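You operate a simulated robot arm through the tools that you are given. There is no shell and no other tool.

You run a simulated robot arm. Do the job below in one go: nothing can be reset, and whatever is moved stays where it is left.

JOB
Steam the rice sheet till the window shows set.
Fine: slide the tray in, open the red stub lever, shut it at set, let the box cool under 60 C, draw the tray out.

Only the result counts: the job must be done as asked and must still hold three seconds after the hand-in. Knocking over, shifting, dropping, spilling or breaking anything else fails it. Flat cloth is picked up by pressing the open fingertips on it (5 to 10 N) and closing them slowly along it; thin cloth reads only 2 to 8 mm in the jaws.

ROBOT AND FRAMES
A 6-joint arm with a two-finger parallel gripper, fixed in place. Base frame: the origin is at the foot of the arm, x ahead of it, y to its left, z up. Lengths are in cm, angles in degrees, forces in N, time in s.
With the tool pointing down near the work surface it reaches from about 26 to 68 cm from the base axis. Its first joint turns from -66.0 to 66.0 degrees. Payload 2.9 kg.
The TCP is the grasp point between the finger pads, 3 cm short of the fingertips. In the tool frame z runs along the fingers and y along their closing line. The gripper opens to 11 cm. The fingers are 2 cm wide and 1 cm thick; the gripper's body (4.8 by 11.2 cm) begins 5.5 cm behind the TCP.
Orientation is that of the tool frame in the base frame, as a unit quaternion [x, y, z, w]. With the fingers straight down and closing along the base's y, the tool's x points along the base's -x, its y along +y and its z along -z.

CONTROLS
- The arm moves only by the tool move_arm. Its argument "increments" is a list of rows, each an object (a shift or turn left out is 0, a gripper value left out holds the last) with "rotation": the turn, a rotation vector about the base's x, y, z in degrees, a list of three; "linear": the shift along the base's x, y, z in mm, a list of three; "grip": the finger opening in mm, from 0 to 110. In form: [{"rotation": [rx, ry, rz], "linear": [tx, ty, tz], "grip": grip}, ...]. A call has 1 to 20 rows; each row is the pose to reach, as a shift and turn from the pose commanded when the call began. A row lasts 0.2 s, in which the tool goes at most 5 cm and 8.6 degrees; a call with a longer step from one row to the next is refused whole, and so is a gripper value outside its range. A pose out of reach is approached as far as the arm can. The call stops where the force on the tool passes 40 N (or 10 N more than at its start, if that is more) or the arm is blocked; 0.2 s more then pass. Each finger travels about 10.8 cm/s and halts on what it meets, pressing with about 20 N; the grip force reading is that of the motor and also rises with nothing between the fingers. The clock runs only during rows and for 0.2 s after the last one: add rows that repeat a pose to give the fingers time. It gives the time, the measured TCP pose, the force on the tool (base axes), the opening and the grip force at its end, in the units of the frame above (readings bear some noise), with the torque about the TCP (base axes, N m) and any sound that the robot's microphone picked up.
- Cameras (640 x 400 px; columns grow to the right, rows downward): "scene" is fixed at [8.23, 42.72, 138.32]; the picture's right is [-0.73, -0.68, 0.00], its down [-0.44, 0.48, -0.76] and it looks along [0.51, -0.56, -0.65] (base axes); focal length 245 px, centre (320, 200). "wrist" rides on the gripper at [7.2, 1.7, -10.3] in the tool frame; the picture's right is [-0.23, 0.97, 0.00], its down [-0.76, -0.18, -0.62] and it looks along [-0.61, -0.14, 0.78] (tool axes); focal length 222 px, centre (320, 200). There is no depth. A picture from a camera that has moved, and an enlarged one, comes with that camera's place and axes in the base frame and with its lens. The place of the scene camera against the robot may be out by one fixed shift of up to 1.8 cm in any direction.
- snapshot(camera): a new picture of that camera. No time passes.
- inspect(camera, box): a new picture of the part [left, top, right, bottom] of that camera's present view, enlarged. No time passes.
- finish_job(): hands the job in; it is judged then, once.

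Places have to be worked out from the pictures, the camera data and where the tool is seen. Open the gripper and draw the arm clear of the work before you hand the job in, unless the task says otherwise.

The tools are called after "Request:" as a command line: name --argument value ..., lists and objects as JSON in quotes. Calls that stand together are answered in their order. move_arm: Moves the arm, as the interface text tells. Its arguments: {"type":"object","properties":{"increments":{"type":"array","items":{"type":"object","properties":{"rotation":{"type":"array","items":{"type":"number"}},"linear":{"type":"array","items":{"type":"number"}},"grip":{"type":"number"}}}}},"required":["increments"]} The other tools are called the same way: snapshot (camera) takes a picture; inspect (camera, box) takes an enlarged picture of a part of a camera's view; finish_job () hands the job in.

At the start:

```text
time: 0.0
eef_pos: [45.45, 11.8, 118.77]
orientation: [0.0, 1.0, 0.0, 0.001]
wrist_force: [0.6, -0.5, 0.1]
moment: [0.0, -0.01, -0.01]
width: 11.01
grip_force: 0.0
```

scene: 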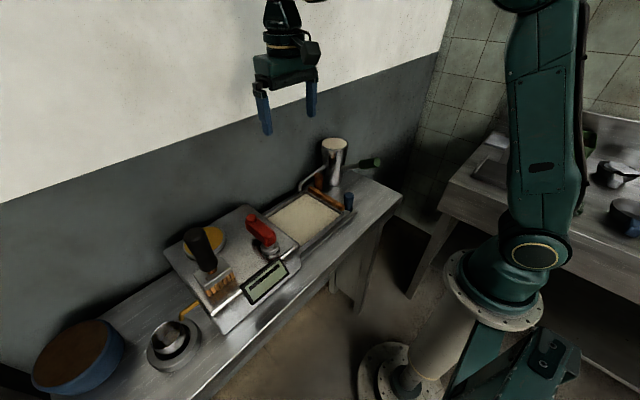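
wrist: 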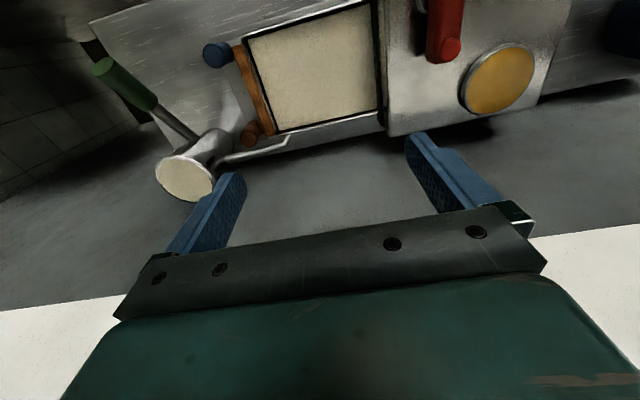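

I see a steamer box with a red lever, a display, and a tray to its right with a wooden handle. I'll enlarge the work area to understand the layout.

Request:
inspect --camera "scene" --box '[140, 120, 420, 340]'

Request:
inspect --camera "scene" --box '[230, 130, 390, 250]'

Request:
inspect --camera "scene" --box '[150, 200, 310, 320]'

Request:
inspect --camera "wrist" --box '[80, 0, 640, 220]'

```text
1.82 times, centred on (280, 230) of scene
camera zoom: at [8.23, 42.72, 138.32], right [-0.73, -0.68, 0.0], down [-0.44, 0.48, -0.76], along [0.51, -0.56, -0.65], focal length 445 px, centre (393, 146)
```

zoom: 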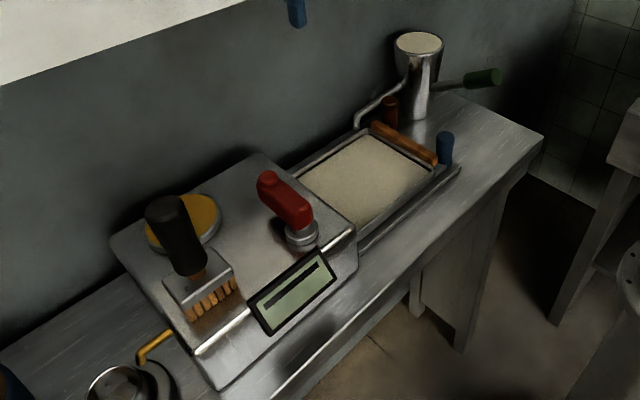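

```text
3.33 times, centred on (310, 190) of scene
camera zoom: at [8.23, 42.72, 138.32], right [-0.73, -0.68, 0.0], down [-0.44, 0.48, -0.76], along [0.51, -0.56, -0.65], focal length 815 px, centre (353, 233)
```

zoom: 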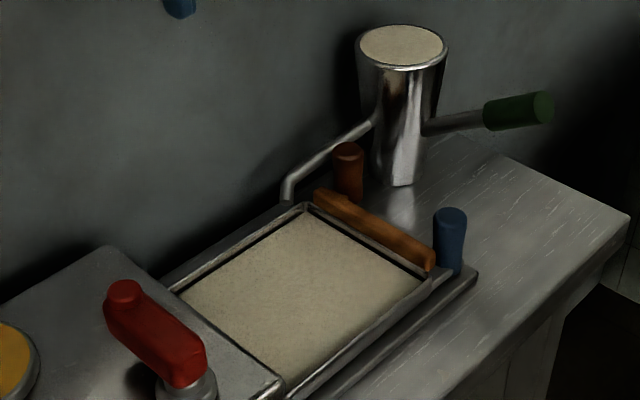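

```text
3.33 times, centred on (230, 260) of scene
camera zoom: at [8.23, 42.72, 138.32], right [-0.73, -0.68, 0.0], down [-0.44, 0.48, -0.76], along [0.51, -0.56, -0.65], focal length 815 px, centre (620, 0)
```

zoom: 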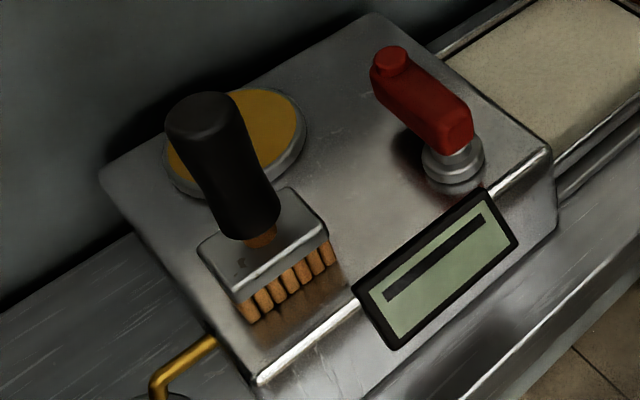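

```text
1.14 times, centred on (360, 110) of wrist
camera zoom: at [38.5, 13.45, 129.05], right [0.23, 0.97, 0.0], down [0.76, -0.18, 0.62], along [0.61, -0.14, -0.78], focal length 254 px, centre (274, 303)
```

zoom: 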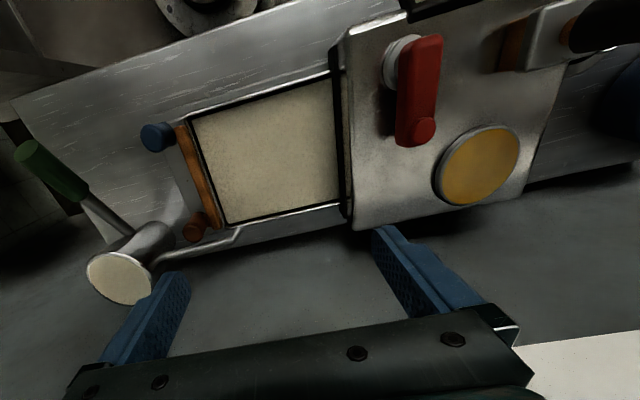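

Triangulating gives the box top near z≈97 cm, the lever pivot near [38.6, 25.4] and its knob near [43.5, 25.5, 102]. I'll zoom in on the display, dial, tray handle and pegs before moving.

Request:
inspect --camera "scene" --box '[235, 245, 295, 310]'

Request:
inspect --camera "scene" --box '[290, 160, 370, 225]'

Request:
inspect --camera "wrist" --box '[390, 0, 590, 125]'

Request:
inspect --camera "wrist" --box '[140, 10, 400, 180]'

Request:
inspect --camera "scene" --box '[240, 205, 300, 260]'

```text
6.15 times, centred on (265, 278) of scene
camera zoom: at [8.23, 42.72, 138.32], right [-0.73, -0.68, 0.0], down [-0.44, 0.48, -0.76], along [0.51, -0.56, -0.65], focal length 1505 px, centre (658, -277)
```

zoom: 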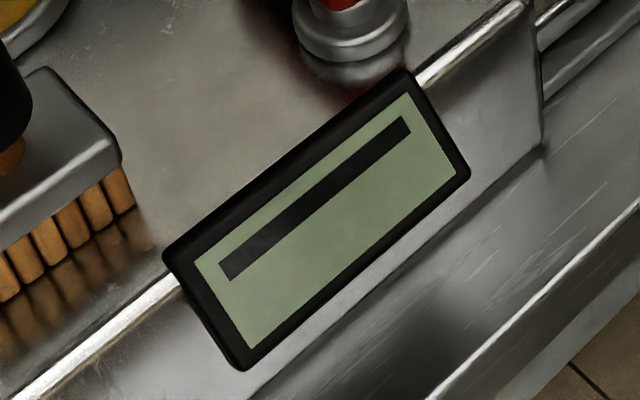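

```text
6.15 times, centred on (330, 192) of scene
camera zoom: at [8.23, 42.72, 138.32], right [-0.73, -0.68, 0.0], down [-0.44, 0.48, -0.76], along [0.51, -0.56, -0.65], focal length 1505 px, centre (258, 246)
```

zoom: 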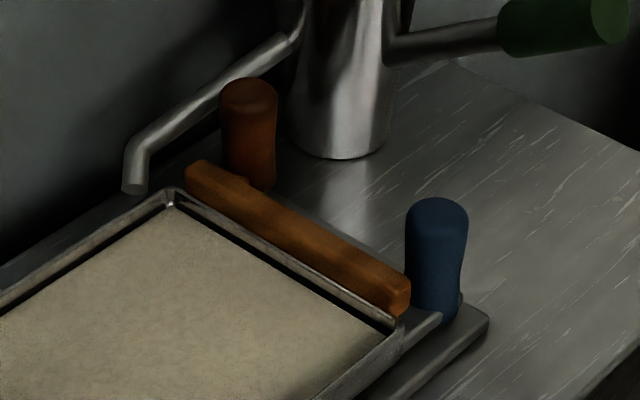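

```text
3.20 times, centred on (490, 62) of wrist
camera zoom: at [38.5, 13.45, 129.05], right [0.23, 0.97, 0.0], down [0.76, -0.18, 0.62], along [0.61, -0.14, -0.78], focal length 711 px, centre (-224, 640)
```

zoom: 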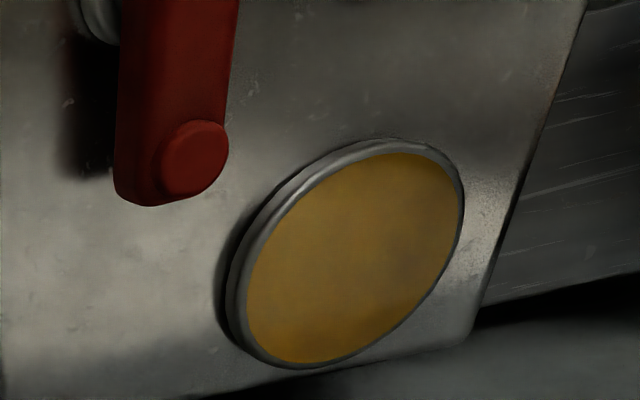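

```text
2.35 times, centred on (270, 95) of wrist
camera zoom: at [38.5, 13.45, 129.05], right [0.23, 0.97, 0.0], down [0.76, -0.18, 0.62], along [0.61, -0.14, -0.78], focal length 523 px, centre (438, 447)
```

zoom: 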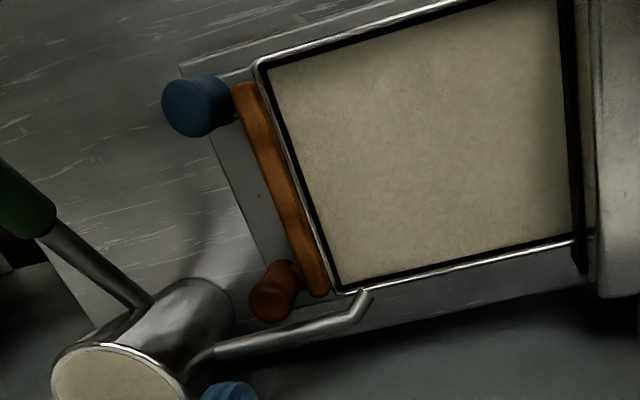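

```text
7.27 times, centred on (270, 232) of scene
camera zoom: at [8.23, 42.72, 138.32], right [-0.73, -0.68, 0.0], down [-0.44, 0.48, -0.76], along [0.51, -0.56, -0.65], focal length 1779 px, centre (684, -36)
```

zoom: 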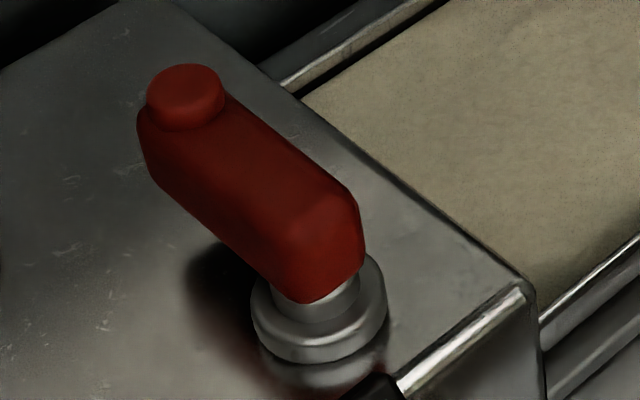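

Comparing both views suggests the scene camera is shifted by about a centimetre and a half, so I'll rely on the wrist camera. I'll draw the arm back toward the base at a safe height to see the lever, display and tray end.

Request:
move_arm --increments '[{"linear": [-40, 0, 0]}, {"linear": [-80, 0, 0]}, {"linear": [-120, 0, 0]}, {"linear": [-160, 0, 0]}, {"linear": [-160, 0, 0]}]'

Request:
snapshot --camera "wrist"

Request:
snapshot --camera "scene"

```text
time: 1.2
eef_pos: [29.43, 11.8, 118.5]
orientation: [0.0, 1.0, 0.0, 0.0]
wrist_force: [-0.5, 1.2, 0.1]
moment: [0.03, 0.03, -0.04]
width: 10.98
grip_force: 0.0
```

```text
taken
camera wrist: at [22.3, 13.5, 128.92], right [0.23, 0.97, 0.0], down [0.76, -0.18, 0.62], along [0.61, -0.14, -0.78], focal length 222 px, centre (320, 200)
```

wrist: 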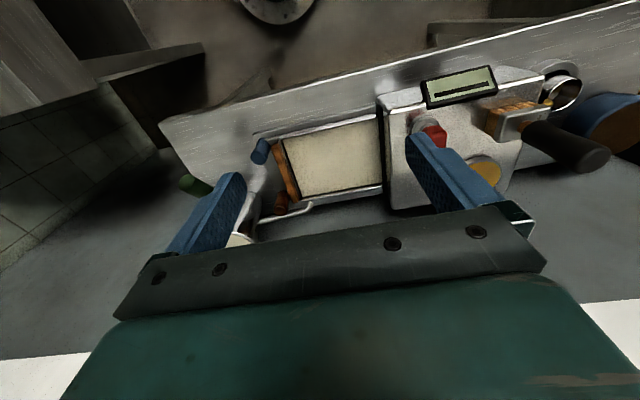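

```text
taken
```

scene: 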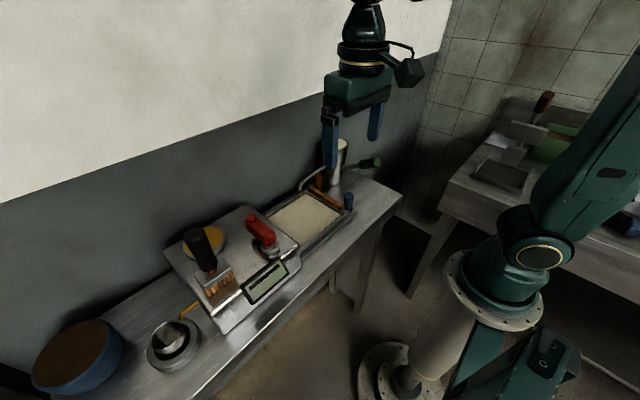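

I now have two wrist views with a 16 cm baseline for ranging. Zooming in on the tray end, lever and display.

Request:
inspect --camera "wrist" --box '[150, 80, 410, 240]'

Request:
inspect --camera "wrist" --box '[370, 50, 640, 220]'

Request:
inspect --camera "wrist" --box '[415, 60, 505, 115]'

```text
2.46 times, centred on (280, 160) of wrist
camera zoom: at [22.3, 13.5, 128.92], right [0.23, 0.97, 0.0], down [0.76, -0.18, 0.62], along [0.61, -0.14, -0.78], focal length 547 px, centre (418, 298)
```

zoom: 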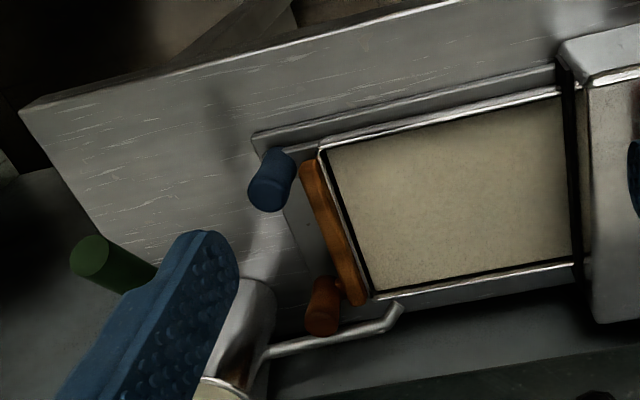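

```text
2.35 times, centred on (505, 135) of wrist
camera zoom: at [22.3, 13.5, 128.92], right [0.23, 0.97, 0.0], down [0.76, -0.18, 0.62], along [0.61, -0.14, -0.78], focal length 523 px, centre (-115, 353)
```

zoom: 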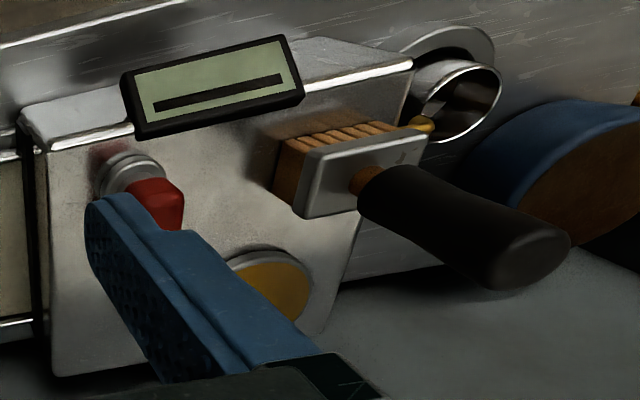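

```text
7.11 times, centred on (460, 88) of wrist
camera zoom: at [22.3, 13.5, 128.92], right [0.23, 0.97, 0.0], down [0.76, -0.18, 0.62], along [0.61, -0.14, -0.78], focal length 1580 px, centre (-676, 1000)
```

zoom: 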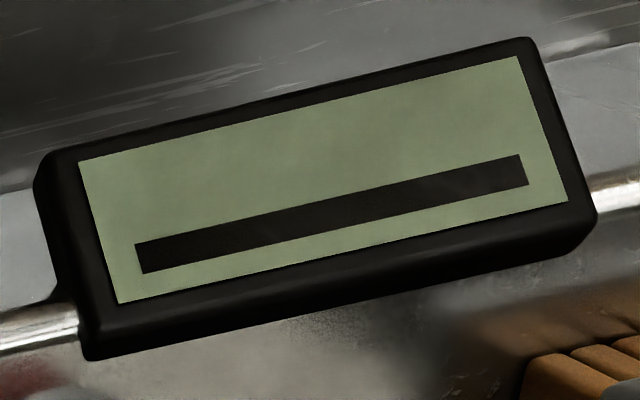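

Stereo puts the tray's wooden bar handle from x≈39 to 51.6 at y≈0.7, z≈89, with the blue and brown pegs just outside it. The table top is near z≈84. I'll move closer to study the bar and pegs.

Request:
move_arm --increments '[{"linear": [8, -25, -35]}, {"linear": [17, -50, -70]}, {"linear": [26, -75, -105]}, {"linear": [35, -98, -140]}, {"linear": [35, -98, -140]}]'

Request:
snapshot --camera "wrist"

Request:
inspect --camera "wrist" --box '[200, 60, 440, 210]'

```text
time: 2.4
eef_pos: [33.12, 2.18, 104.49]
orientation: [0.0, 1.0, 0.0, 0.0]
wrist_force: [-0.6, -0.9, 0.8]
moment: [-0.01, -0.03, 0.0]
width: 11.0
grip_force: 0.0
```

```text
taken
camera wrist: at [26.0, 3.92, 114.87], right [0.23, 0.97, 0.0], down [0.76, -0.18, 0.62], along [0.61, -0.14, -0.78], focal length 222 px, centre (320, 200)
```

wrist: 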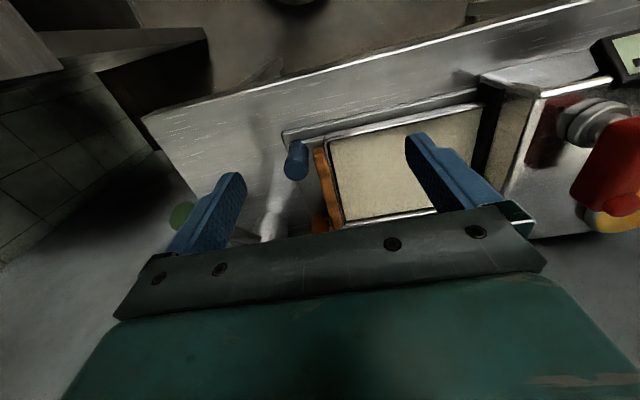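

```text
2.67 times, centred on (320, 135) of wrist
camera zoom: at [26.0, 3.92, 114.87], right [0.23, 0.97, 0.0], down [0.76, -0.18, 0.62], along [0.61, -0.14, -0.78], focal length 592 px, centre (320, 373)
```

zoom: 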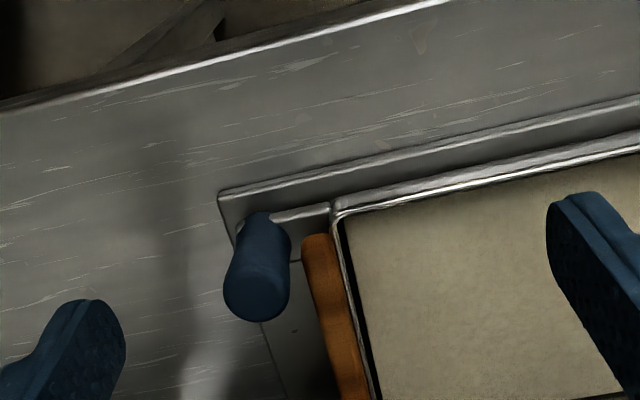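

The blue peg stands at the corner of the rail plate beside the bar. I need to see the bar's cross-section, so I'll pitch the tool forward and lower it to look along the bar from its near end.

Request:
move_arm --increments '[{"rotation": [0, -6, 0], "linear": [0, -5, -25]}, {"rotation": [0, -12, 0], "linear": [0, -10, -50]}, {"rotation": [0, -18, 0], "linear": [0, -10, -75]}, {"rotation": [0, -24, 0], "linear": [0, -10, -95]}, {"rotation": [0, -24, 0], "linear": [0, -10, -95]}]'

Request:
snapshot --camera "wrist"

Request:
inspect --camera "wrist" --box '[220, 90, 420, 215]'

```text
time: 3.6
eef_pos: [32.89, 1.04, 95.14]
orientation: [0.0, 0.978, 0.001, 0.208]
wrist_force: [-0.3, -0.7, 0.5]
moment: [-0.02, 0.0, -0.01]
width: 10.98
grip_force: 0.0
```

```text
taken
camera wrist: at [22.32, 2.69, 101.62], right [0.21, 0.97, 0.09], down [0.44, -0.18, 0.88], along [0.87, -0.14, -0.47], focal length 222 px, centre (320, 200)
```

wrist: 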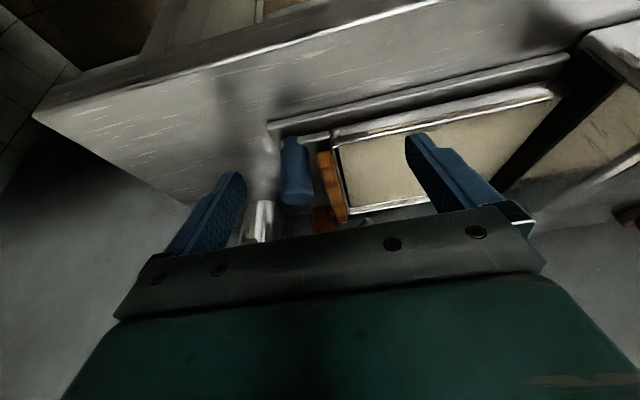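

```text
3.20 times, centred on (320, 152) of wrist
camera zoom: at [22.32, 2.69, 101.62], right [0.21, 0.97, 0.09], down [0.44, -0.18, 0.88], along [0.87, -0.14, -0.47], focal length 711 px, centre (320, 352)
```

zoom: 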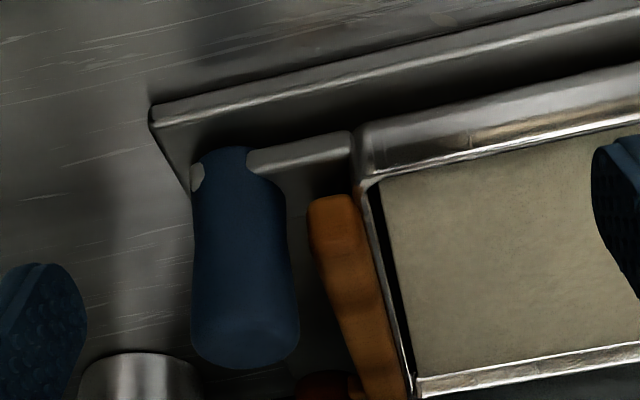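

The view is upside down, but it shows the blue peg at the end of a rail beside the bar. I'll enlarge the bar end strongly, since zoomed views re-render crisply.

Request:
inspect --camera "wrist" --box '[308, 135, 356, 165]'

Request:
inspect --camera "wrist" --box '[265, 165, 361, 225]'

Request:
inspect --camera "scene" --box '[300, 165, 364, 205]'

```text
13.33 times, centred on (332, 150) of wrist
camera zoom: at [22.32, 2.69, 101.62], right [0.21, 0.97, 0.09], down [0.44, -0.18, 0.88], along [0.87, -0.14, -0.47], focal length 2962 px, centre (160, 867)
```

zoom: 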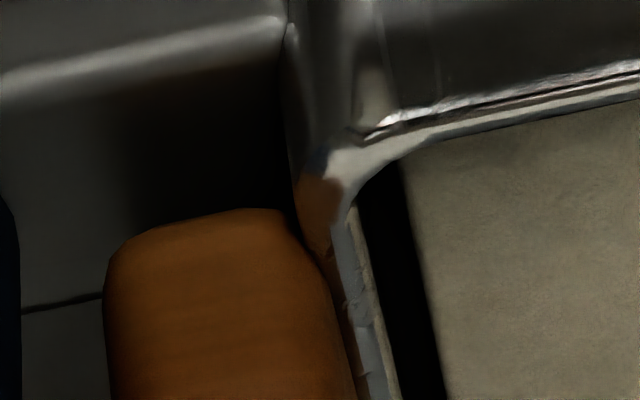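

```text
6.67 times, centred on (313, 195) of wrist
camera zoom: at [22.32, 2.69, 101.62], right [0.21, 0.97, 0.09], down [0.44, -0.18, 0.88], along [0.87, -0.14, -0.47], focal length 1481 px, centre (367, 233)
```

zoom: 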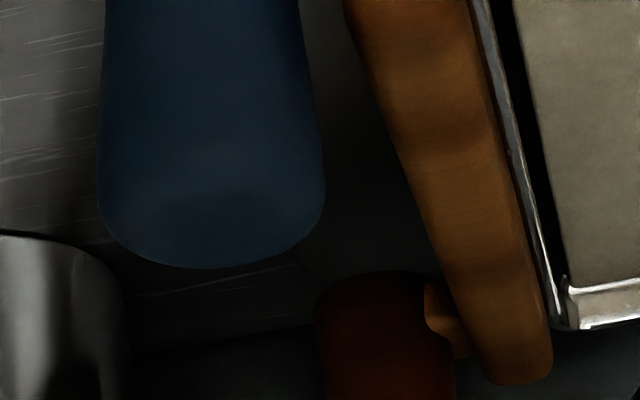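

```text
10.00 times, centred on (332, 185) of scene
camera zoom: at [8.23, 42.72, 138.32], right [-0.73, -0.68, 0.0], down [-0.44, 0.48, -0.76], along [0.51, -0.56, -0.65], focal length 2446 px, centre (200, 350)
```

zoom: 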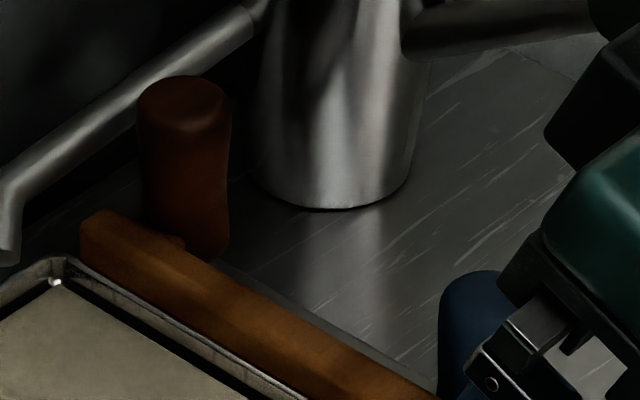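

A small dowel seems to join the brown upright peg to the wooden bar, so the brown peg may be the tray's pull grip while the blue one sits on the rail. I'll lift, level the tool, and then look from the -y side to verify.

Request:
move_arm --increments '[{"rotation": [0, 8, 0], "linear": [0, 0, 40]}, {"rotation": [0, 16, 0], "linear": [0, 0, 80]}, {"rotation": [0, 24, 0], "linear": [0, 0, 120]}, {"rotation": [0, 24, 0], "linear": [20, -30, 150]}, {"rotation": [0, 24, 0], "linear": [20, -30, 150]}]'

Request:
move_arm --increments '[{"rotation": [0, 0, 8], "linear": [8, -15, 0]}, {"rotation": [0, 0, 16], "linear": [16, -30, 0]}, {"rotation": [0, 0, 24], "linear": [24, -45, 0]}, {"rotation": [0, 0, 32], "linear": [32, -60, 0]}, {"rotation": [0, 0, 40], "linear": [40, -75, 0]}, {"rotation": [0, 0, 48], "linear": [48, -90, 0]}, {"rotation": [0, 0, 56], "linear": [56, -105, 0]}, {"rotation": [0, 0, 64], "linear": [64, -120, 0]}, {"rotation": [0, 0, 72], "linear": [72, -135, 0]}, {"rotation": [0, 0, 80], "linear": [80, -150, 0]}, {"rotation": [0, 0, 88], "linear": [88, -155, 0]}, {"rotation": [0, 0, 90], "linear": [88, -155, 0]}, {"rotation": [0, 0, 90], "linear": [88, -155, 0]}]'

Request:
snapshot --camera "wrist"

Request:
snapshot --camera "scene"

```text
time: 4.8
eef_pos: [35.08, -2.19, 110.17]
orientation: [0.001, 1.0, 0.0, 0.0]
wrist_force: [1.1, -0.2, -0.8]
moment: [-0.01, 0.0, 0.0]
width: 10.98
grip_force: 0.0
```

```text
time: 7.6
eef_pos: [43.86, -17.53, 110.27]
orientation: [0.707, -0.707, 0.0, 0.0]
wrist_force: [-0.3, 0.6, -0.1]
moment: [0.02, -0.01, 0.02]
width: 11.02
grip_force: 0.1
```

```text
taken
camera wrist: at [42.32, -24.85, 120.53], right [-0.97, 0.23, 0.0], down [0.18, 0.76, 0.62], along [0.14, 0.61, -0.78], focal length 222 px, centre (320, 200)
```

wrist: 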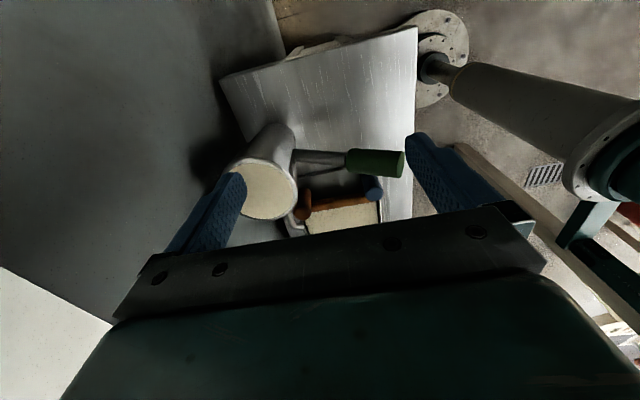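

```text
taken
```

scene: 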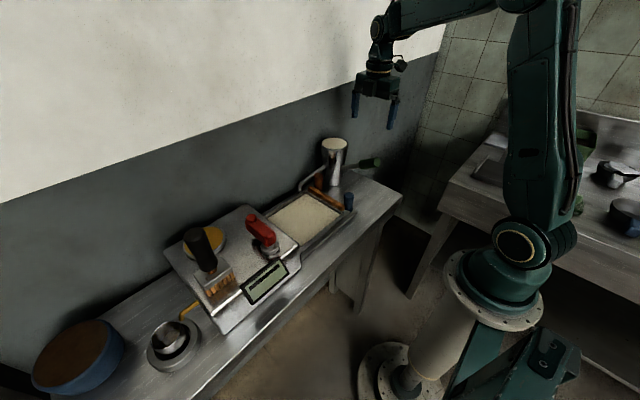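

Request:
inspect --camera "wrist" --box '[280, 165, 400, 240]'

Request:
inspect --camera "wrist" --box '[210, 60, 450, 210]'

```text
5.33 times, centred on (340, 202) of wrist
camera zoom: at [42.32, -24.85, 120.53], right [-0.97, 0.23, 0.0], down [0.18, 0.76, 0.62], along [0.14, 0.61, -0.78], focal length 1185 px, centre (213, 187)
```

zoom: 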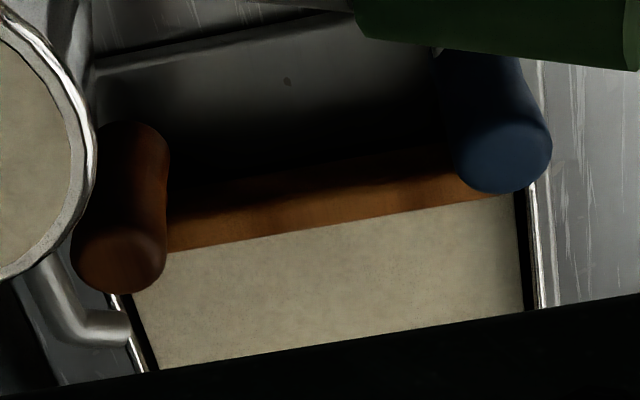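

```text
2.67 times, centred on (330, 135) of wrist
camera zoom: at [42.32, -24.85, 120.53], right [-0.97, 0.23, 0.0], down [0.18, 0.76, 0.62], along [0.14, 0.61, -0.78], focal length 592 px, centre (293, 373)
```

zoom: 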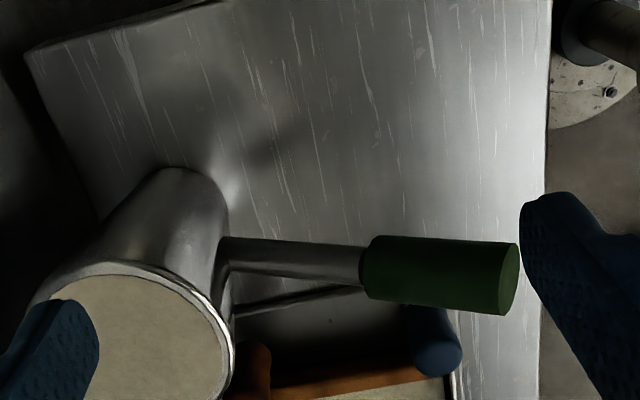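

The pegs stand at about y≈-1.5, and the pitcher's green handle and spout hang nearby. I'll zoom in on both peg bases from the fixed camera now that the arm is out of the way.

Request:
inspect --camera "scene" --box '[308, 170, 340, 190]'

Request:
inspect --camera "scene" --box '[332, 185, 372, 210]'

Request:
inspect --camera "wrist" --box '[288, 175, 336, 205]'

Request:
inspect --camera "wrist" --box '[340, 165, 400, 205]'

```text
16.00 times, centred on (324, 180) of scene
camera zoom: at [8.23, 42.72, 138.32], right [-0.73, -0.68, 0.0], down [-0.44, 0.48, -0.76], along [0.51, -0.56, -0.65], focal length 3913 px, centre (256, 520)
```

zoom: 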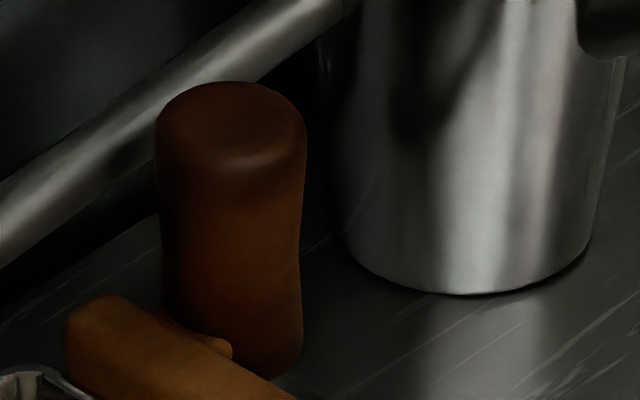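

```text
16.00 times, centred on (352, 198) of scene
camera zoom: at [8.23, 42.72, 138.32], right [-0.73, -0.68, 0.0], down [-0.44, 0.48, -0.76], along [0.51, -0.56, -0.65], focal length 3913 px, centre (-192, 240)
```

zoom: 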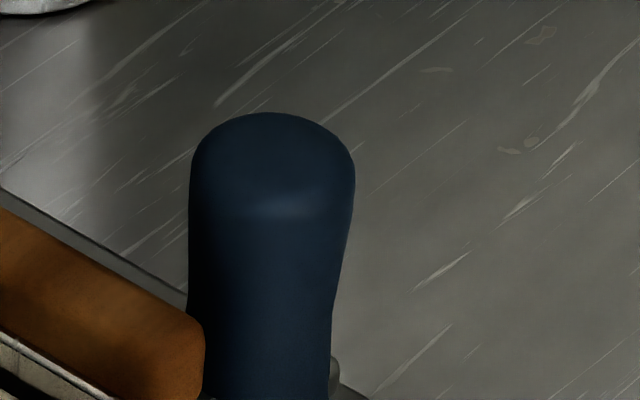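

```text
13.33 times, centred on (312, 190) of wrist
camera zoom: at [42.32, -24.85, 120.53], right [-0.97, 0.23, 0.0], down [0.18, 0.76, 0.62], along [0.14, 0.61, -0.78], focal length 2962 px, centre (427, 333)
```

zoom: 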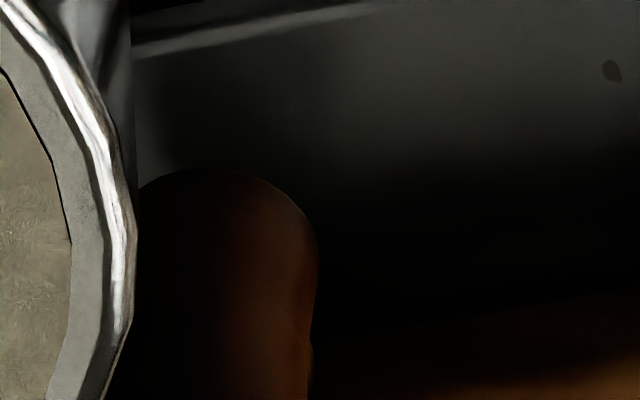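

```text
10.00 times, centred on (370, 185) of wrist
camera zoom: at [42.32, -24.85, 120.53], right [-0.97, 0.23, 0.0], down [0.18, 0.76, 0.62], along [0.14, 0.61, -0.78], focal length 2221 px, centre (-180, 350)
```

zoom: 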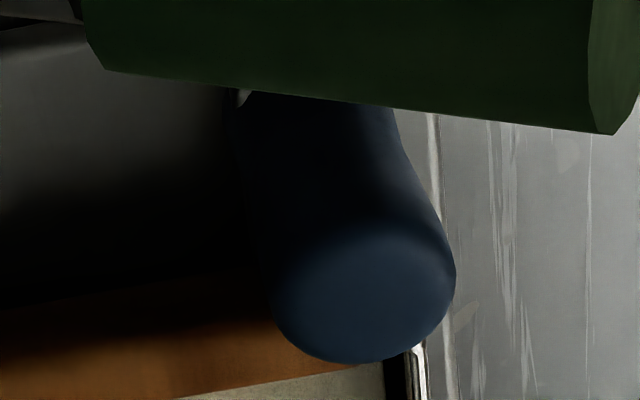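

The brown peg is joined to the wooden bar by a wooden dowel, and the blue peg stands on the metal rail end. I'll push the bar itself at its middle, between the pegs, with closed fingers, so first I rotate back and close the gripper at height.

Request:
move_arm --increments '[{"rotation": [0, 0, -8], "linear": [-4, 15, 10], "grip": 0}, {"rotation": [0, 0, -16], "linear": [-8, 30, 10]}, {"rotation": [0, 0, -24], "linear": [-12, 45, 10]}, {"rotation": [0, 0, -32], "linear": [-16, 60, 10]}, {"rotation": [0, 0, -40], "linear": [-20, 75, 10]}, {"rotation": [0, 0, -48], "linear": [-20, 90, 10]}, {"rotation": [0, 0, -56], "linear": [-20, 105, 10]}, {"rotation": [0, 0, -64], "linear": [-20, 120, 10]}, {"rotation": [0, 0, -72], "linear": [-20, 135, 10]}, {"rotation": [0, 0, -80], "linear": [-10, 152, 10]}, {"rotation": [0, 0, -88], "linear": [0, 152, 10]}, {"rotation": [0, 0, -90], "linear": [9, 152, 0]}, {"rotation": [0, 0, -90], "linear": [9, 152, 0]}]'

Request:
snapshot --camera "wrist"

Request:
snapshot --camera "scene"

```text
time: 10.4
eef_pos: [44.72, -2.4, 110.12]
orientation: [0.001, 1.0, 0.0, -0.001]
wrist_force: [-0.6, 0.6, -0.1]
moment: [0.0, -0.01, -0.03]
width: 0.0
grip_force: 19.8
```

```text
taken
camera wrist: at [37.65, -0.64, 120.5], right [0.23, 0.97, 0.0], down [0.76, -0.18, 0.62], along [0.61, -0.14, -0.78], focal length 222 px, centre (320, 200)
```

wrist: 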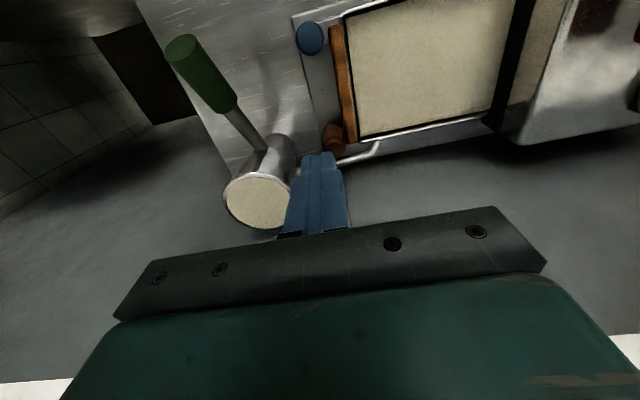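

```text
taken
```

scene: 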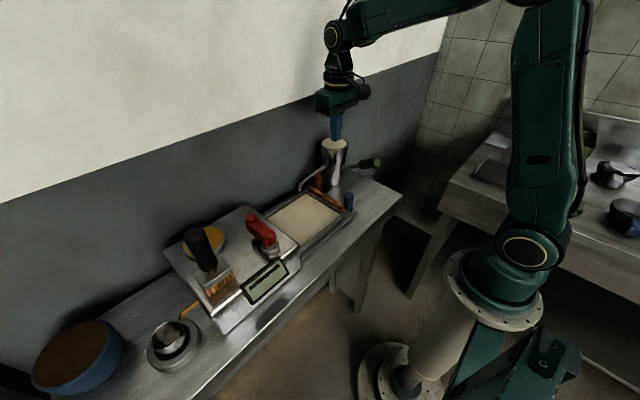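

This view looks almost straight down on the tray's outer end. Zooming in to pin down the positions of the bar, pegs and spout.

Request:
inspect --camera "wrist" --box '[280, 5, 400, 80]'

Request:
inspect --camera "wrist" --box '[290, 90, 410, 165]'

Request:
inspect --camera "wrist" --box '[460, 0, 640, 150]'

```text
5.33 times, centred on (340, 42) of wrist
camera zoom: at [37.65, -0.64, 120.5], right [0.23, 0.97, 0.0], down [0.76, -0.18, 0.62], along [0.61, -0.14, -0.78], focal length 1185 px, centre (213, 1040)
```

zoom: 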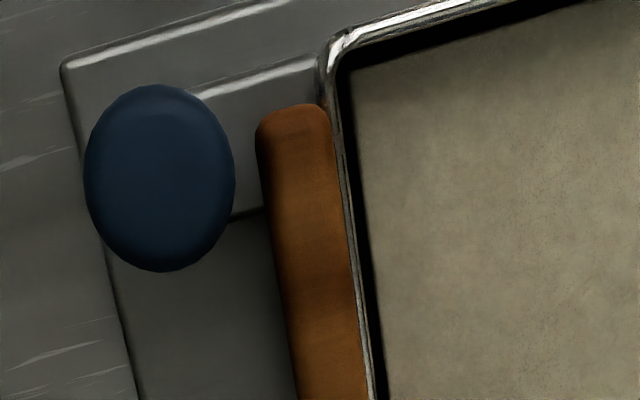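

```text
5.33 times, centred on (350, 128) of wrist
camera zoom: at [37.65, -0.64, 120.5], right [0.23, 0.97, 0.0], down [0.76, -0.18, 0.62], along [0.61, -0.14, -0.78], focal length 1185 px, centre (160, 587)
```

zoom: 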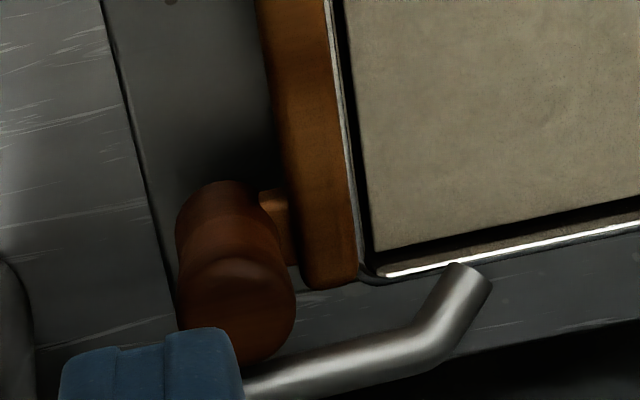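

```text
2.67 times, centred on (550, 75) of wrist
camera zoom: at [37.65, -0.64, 120.5], right [0.23, 0.97, 0.0], down [0.76, -0.18, 0.62], along [0.61, -0.14, -0.78], focal length 592 px, centre (-293, 533)
```

zoom: 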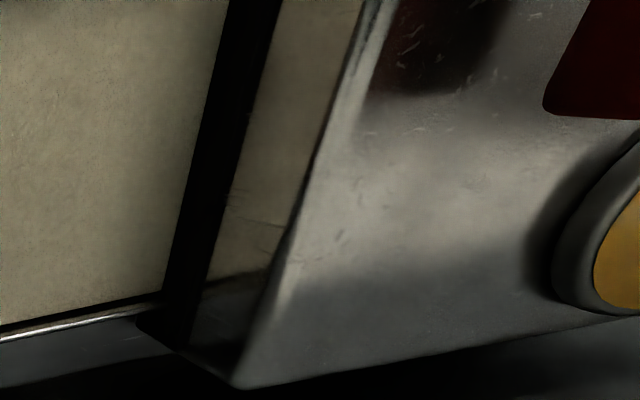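

The view confirms it: the brown knob is joined by a wooden dowel to the bar, whose outer face is at y≈0.2 with a top near z≈89. I'm centred between the pegs, so I'll lower the closed fingers to just behind the bar's outer face.

Request:
move_arm --increments '[{"linear": [0, 0, -45]}, {"linear": [0, 0, -90]}, {"linear": [0, 0, -135]}, {"linear": [0, 0, -170]}, {"linear": [0, 0, -188]}, {"linear": [0, 0, -200]}, {"linear": [0, 0, -200]}]'

Request:
inspect --camera "scene" --box '[280, 130, 400, 220]'

Request:
snapshot --camera "wrist"

```text
time: 12.0
eef_pos: [44.72, -2.22, 90.12]
orientation: [0.0, 1.0, 0.0, 0.0]
wrist_force: [0.5, -0.4, -0.2]
moment: [0.03, 0.01, 0.01]
width: 0.0
grip_force: 19.9
```

```text
4.44 times, centred on (340, 175) of scene
camera zoom: at [8.23, 42.72, 138.32], right [-0.73, -0.68, 0.0], down [-0.44, 0.48, -0.76], along [0.51, -0.56, -0.65], focal length 1087 px, centre (231, 311)
```

zoom: 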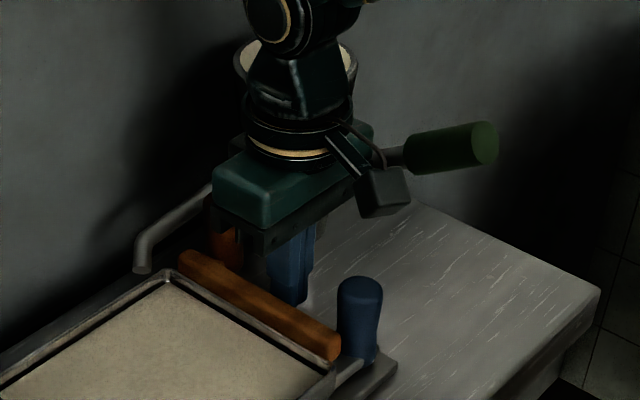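

```text
taken
camera wrist: at [37.68, -0.61, 100.43], right [0.23, 0.97, 0.0], down [0.76, -0.18, 0.62], along [0.61, -0.14, -0.78], focal length 222 px, centre (320, 200)
```

wrist: 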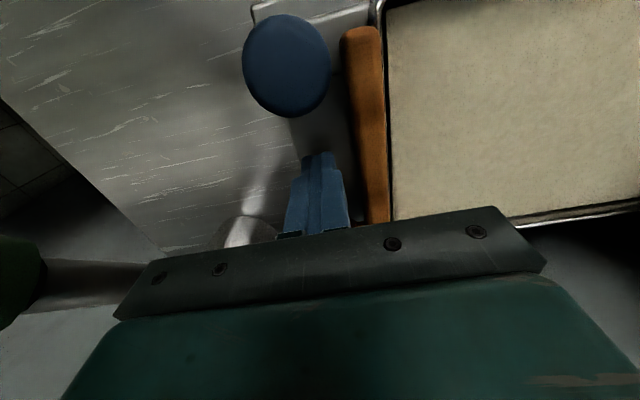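

The fingers are down between the pegs, just clear of the bar. Now I push gently in +y and check that the tray moves with it.

Request:
move_arm --increments '[{"linear": [0, 7, 0]}, {"linear": [0, 12, 0]}, {"linear": [0, 16, 0]}, {"linear": [0, 20, 0]}, {"linear": [0, 25, 0]}, {"linear": [0, 30, 0]}]'

Request:
snapshot --camera "wrist"

Request:
inspect --camera "scene" --box '[240, 130, 400, 250]'

```text
time: 13.4
eef_pos: [44.77, 0.71, 90.16]
orientation: [0.0, 1.0, 0.0, -0.001]
wrist_force: [-2.1, -6.1, 0.8]
moment: [-0.11, 0.03, 0.01]
width: 0.0
grip_force: 19.7
```

```text
taken
camera wrist: at [37.68, 2.41, 100.49], right [0.23, 0.97, 0.0], down [0.76, -0.18, 0.62], along [0.61, -0.14, -0.78], focal length 222 px, centre (320, 200)
```

wrist: 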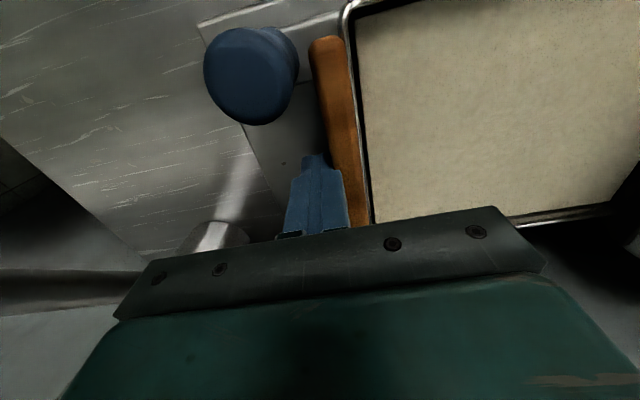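

```text
3.33 times, centred on (320, 190) of scene
camera zoom: at [8.22, 42.7, 138.33], right [-0.73, -0.68, 0.0], down [-0.44, 0.48, -0.76], along [0.51, -0.56, -0.65], focal length 815 px, centre (320, 233)
```

zoom: 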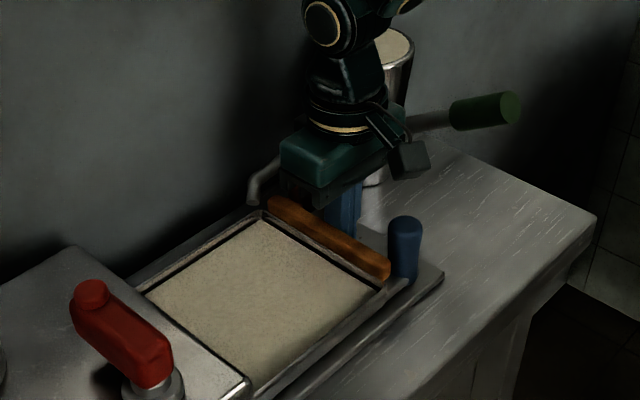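

The reaction is 6 N and the tray seems to be sliding. I'll check whether both pegs move with it before pushing further.

Request:
inspect --camera "wrist" --box '[180, 0, 400, 138]'

Request:
inspect --camera "scene" --box '[290, 160, 370, 225]'

```text
2.90 times, centred on (290, 69) of wrist
camera zoom: at [37.68, 2.41, 100.49], right [0.23, 0.97, 0.0], down [0.76, -0.18, 0.62], along [0.61, -0.14, -0.78], focal length 644 px, centre (407, 580)
```

zoom: 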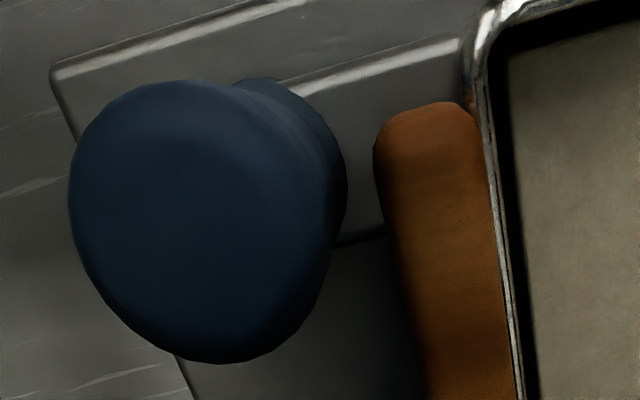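

```text
6.15 times, centred on (330, 192) of scene
camera zoom: at [8.22, 42.7, 138.33], right [-0.73, -0.68, 0.0], down [-0.44, 0.48, -0.76], along [0.51, -0.56, -0.65], focal length 1505 px, centre (258, 246)
```

zoom: 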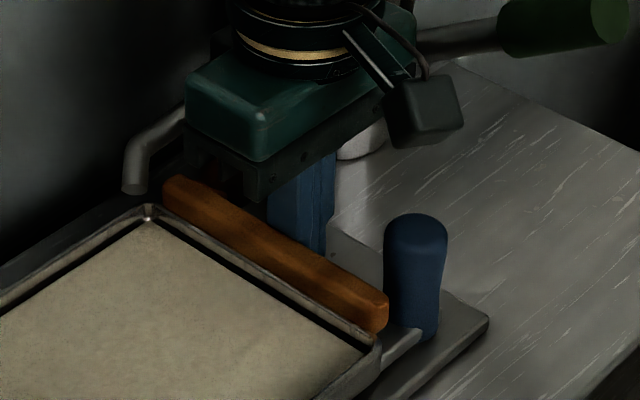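

Both knobs travel with the tray: brown via the wooden dowel and blue via a metal bracket. So I can later draw it out by the freely accessible blue knob. I continue pushing the bar in, still upright while far from the box.

Request:
move_arm --increments '[{"linear": [0, 5, 0]}, {"linear": [0, 12, 0]}, {"linear": [0, 20, 0]}, {"linear": [0, 28, 0]}, {"linear": [0, 36, 0]}, {"linear": [0, 44, 0]}, {"linear": [0, 52, 0]}, {"linear": [0, 60, 0]}, {"linear": [0, 68, 0]}, {"linear": [0, 76, 0]}, {"linear": [0, 83, 0]}]'

Request:
snapshot --camera "wrist"

Request:
inspect --camera "scene" --box '[220, 130, 380, 250]'

```text
time: 15.8
eef_pos: [44.6, 8.91, 90.3]
orientation: [0.0, 1.0, 0.0, 0.0]
wrist_force: [-2.9, -5.0, -2.8]
moment: [-0.19, 0.08, 0.01]
width: 0.0
grip_force: 20.1
```

```text
taken
camera wrist: at [37.69, 10.63, 100.56], right [0.23, 0.97, 0.0], down [0.76, -0.18, 0.62], along [0.6, -0.14, -0.78], focal length 222 px, centre (320, 200)
```

wrist: 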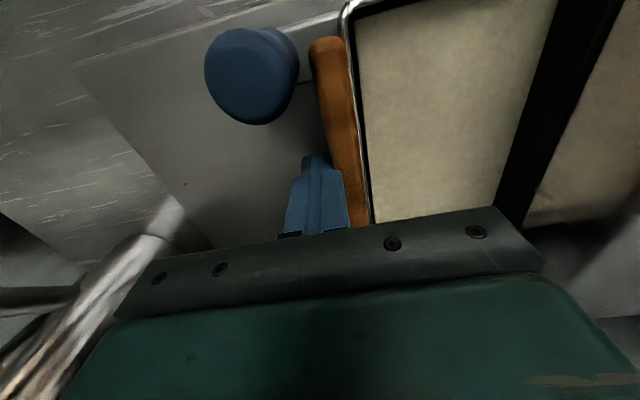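

```text
3.33 times, centred on (300, 190) of scene
camera zoom: at [8.22, 42.71, 138.32], right [-0.73, -0.68, 0.0], down [-0.44, 0.48, -0.76], along [0.51, -0.56, -0.65], focal length 815 px, centre (387, 233)
```

zoom: 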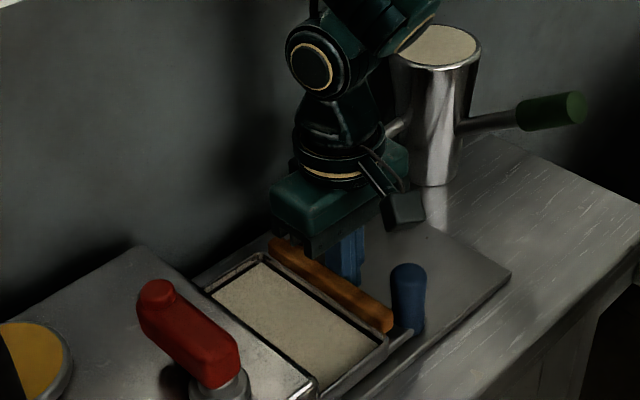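

The tray slides smoothly at about 5 N. Before the gripper body nears the box face (y≈19.7), I'll back off slightly and tilt the fingers 32° toward the box so the body stays clear.

Request:
move_arm --increments '[{"linear": [0, -8, 0]}, {"rotation": [8, 0, 0], "linear": [0, -14, 1]}, {"rotation": [16, 0, 0], "linear": [0, -19, 0]}, {"rotation": [24, 0, 0], "linear": [0, -22, -3]}, {"rotation": [32, 0, 0], "linear": [0, -24, -6]}, {"rotation": [32, 0, 0], "linear": [0, -24, -6]}]'

Request:
inspect --camera "scene" --box '[240, 150, 360, 240]'

Request:
snapshot --camera "wrist"

```text
time: 17.2
eef_pos: [44.79, 6.5, 89.51]
orientation: [0.0, 0.961, 0.276, 0.0]
wrist_force: [0.2, 0.8, -0.2]
moment: [0.04, -0.02, 0.03]
width: 0.0
grip_force: 19.9
```

```text
4.44 times, centred on (300, 195) of scene
camera zoom: at [8.23, 42.71, 138.32], right [-0.73, -0.68, 0.0], down [-0.44, 0.48, -0.76], along [0.51, -0.56, -0.65], focal length 1087 px, centre (409, 222)
```

zoom: 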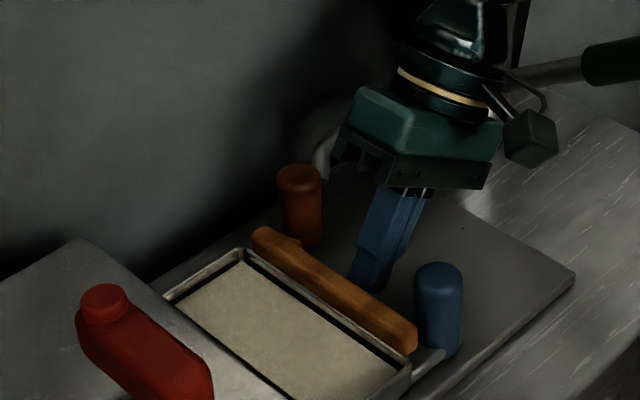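

```text
taken
camera wrist: at [37.7, 2.5, 99.29], right [0.23, 0.82, 0.52], down [0.76, -0.48, 0.43], along [0.61, 0.3, -0.74], focal length 222 px, centre (320, 200)
```

wrist: 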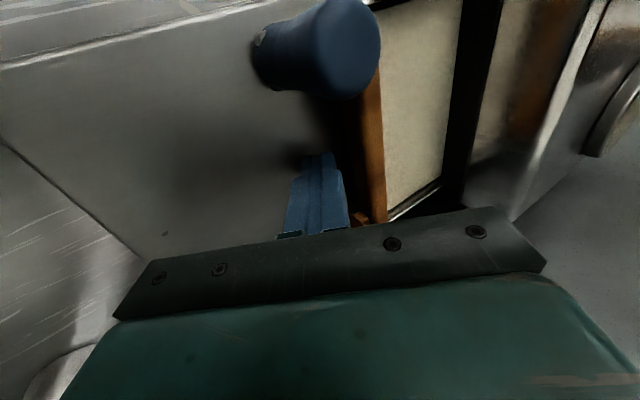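

The tilted fingers are behind the bar, and both knobs clearly moved with the tray. Pushing on toward the box in slow steps.

Request:
move_arm --increments '[{"linear": [0, 6, 0]}, {"linear": [0, 12, 0]}, {"linear": [0, 18, 0]}, {"linear": [0, 24, 0]}, {"linear": [0, 30, 0]}, {"linear": [0, 36, 0]}, {"linear": [0, 42, 0]}, {"linear": [0, 48, 0]}, {"linear": [0, 54, 0]}, {"linear": [0, 60, 0]}]'

Request:
inspect --camera "scene" --box '[220, 150, 340, 240]'

Request:
inspect --camera "scene" --box '[235, 245, 295, 310]'

Request:
snapshot --camera "wrist"

```text
time: 19.4
eef_pos: [44.67, 12.52, 89.41]
orientation: [0.002, 0.961, 0.275, -0.002]
wrist_force: [1.1, -5.3, -0.4]
moment: [-0.11, 0.0, 0.01]
width: 0.0
grip_force: 20.3
```

```text
4.44 times, centred on (280, 195) of scene
camera zoom: at [8.23, 42.7, 138.32], right [-0.73, -0.68, 0.0], down [-0.44, 0.48, -0.76], along [0.51, -0.56, -0.65], focal length 1087 px, centre (498, 222)
```

zoom: 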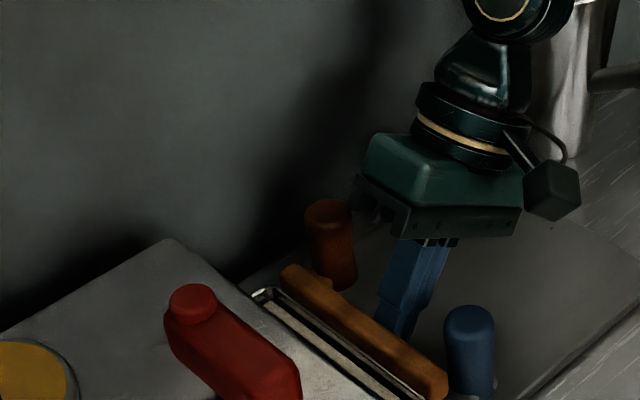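

```text
6.15 times, centred on (265, 278) of scene
camera zoom: at [8.23, 42.7, 138.32], right [-0.73, -0.68, 0.0], down [-0.44, 0.48, -0.76], along [0.51, -0.56, -0.65], focal length 1505 px, centre (658, -277)
```

zoom: 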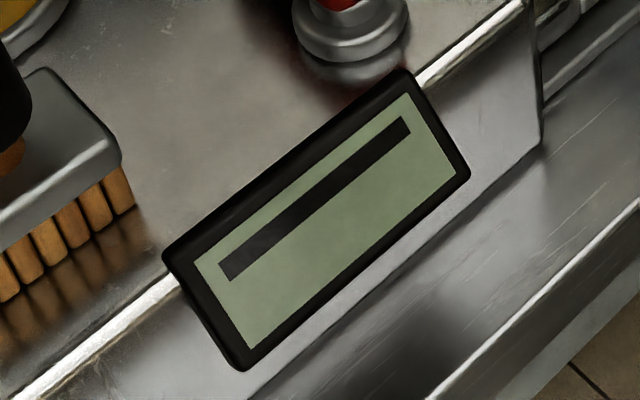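

```text
taken
camera wrist: at [37.65, 8.52, 99.13], right [0.23, 0.83, 0.51], down [0.76, -0.48, 0.43], along [0.61, 0.29, -0.74], focal length 222 px, centre (320, 200)
```

wrist: 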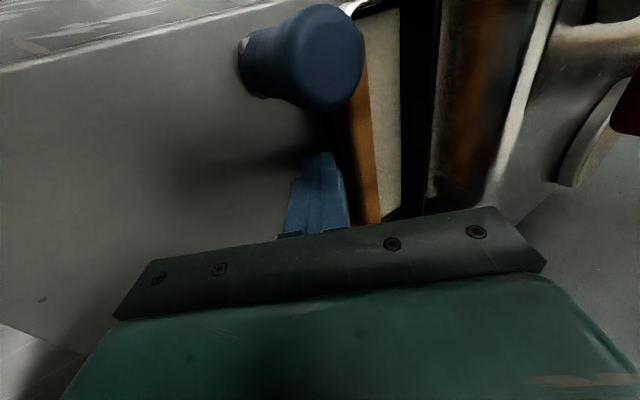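

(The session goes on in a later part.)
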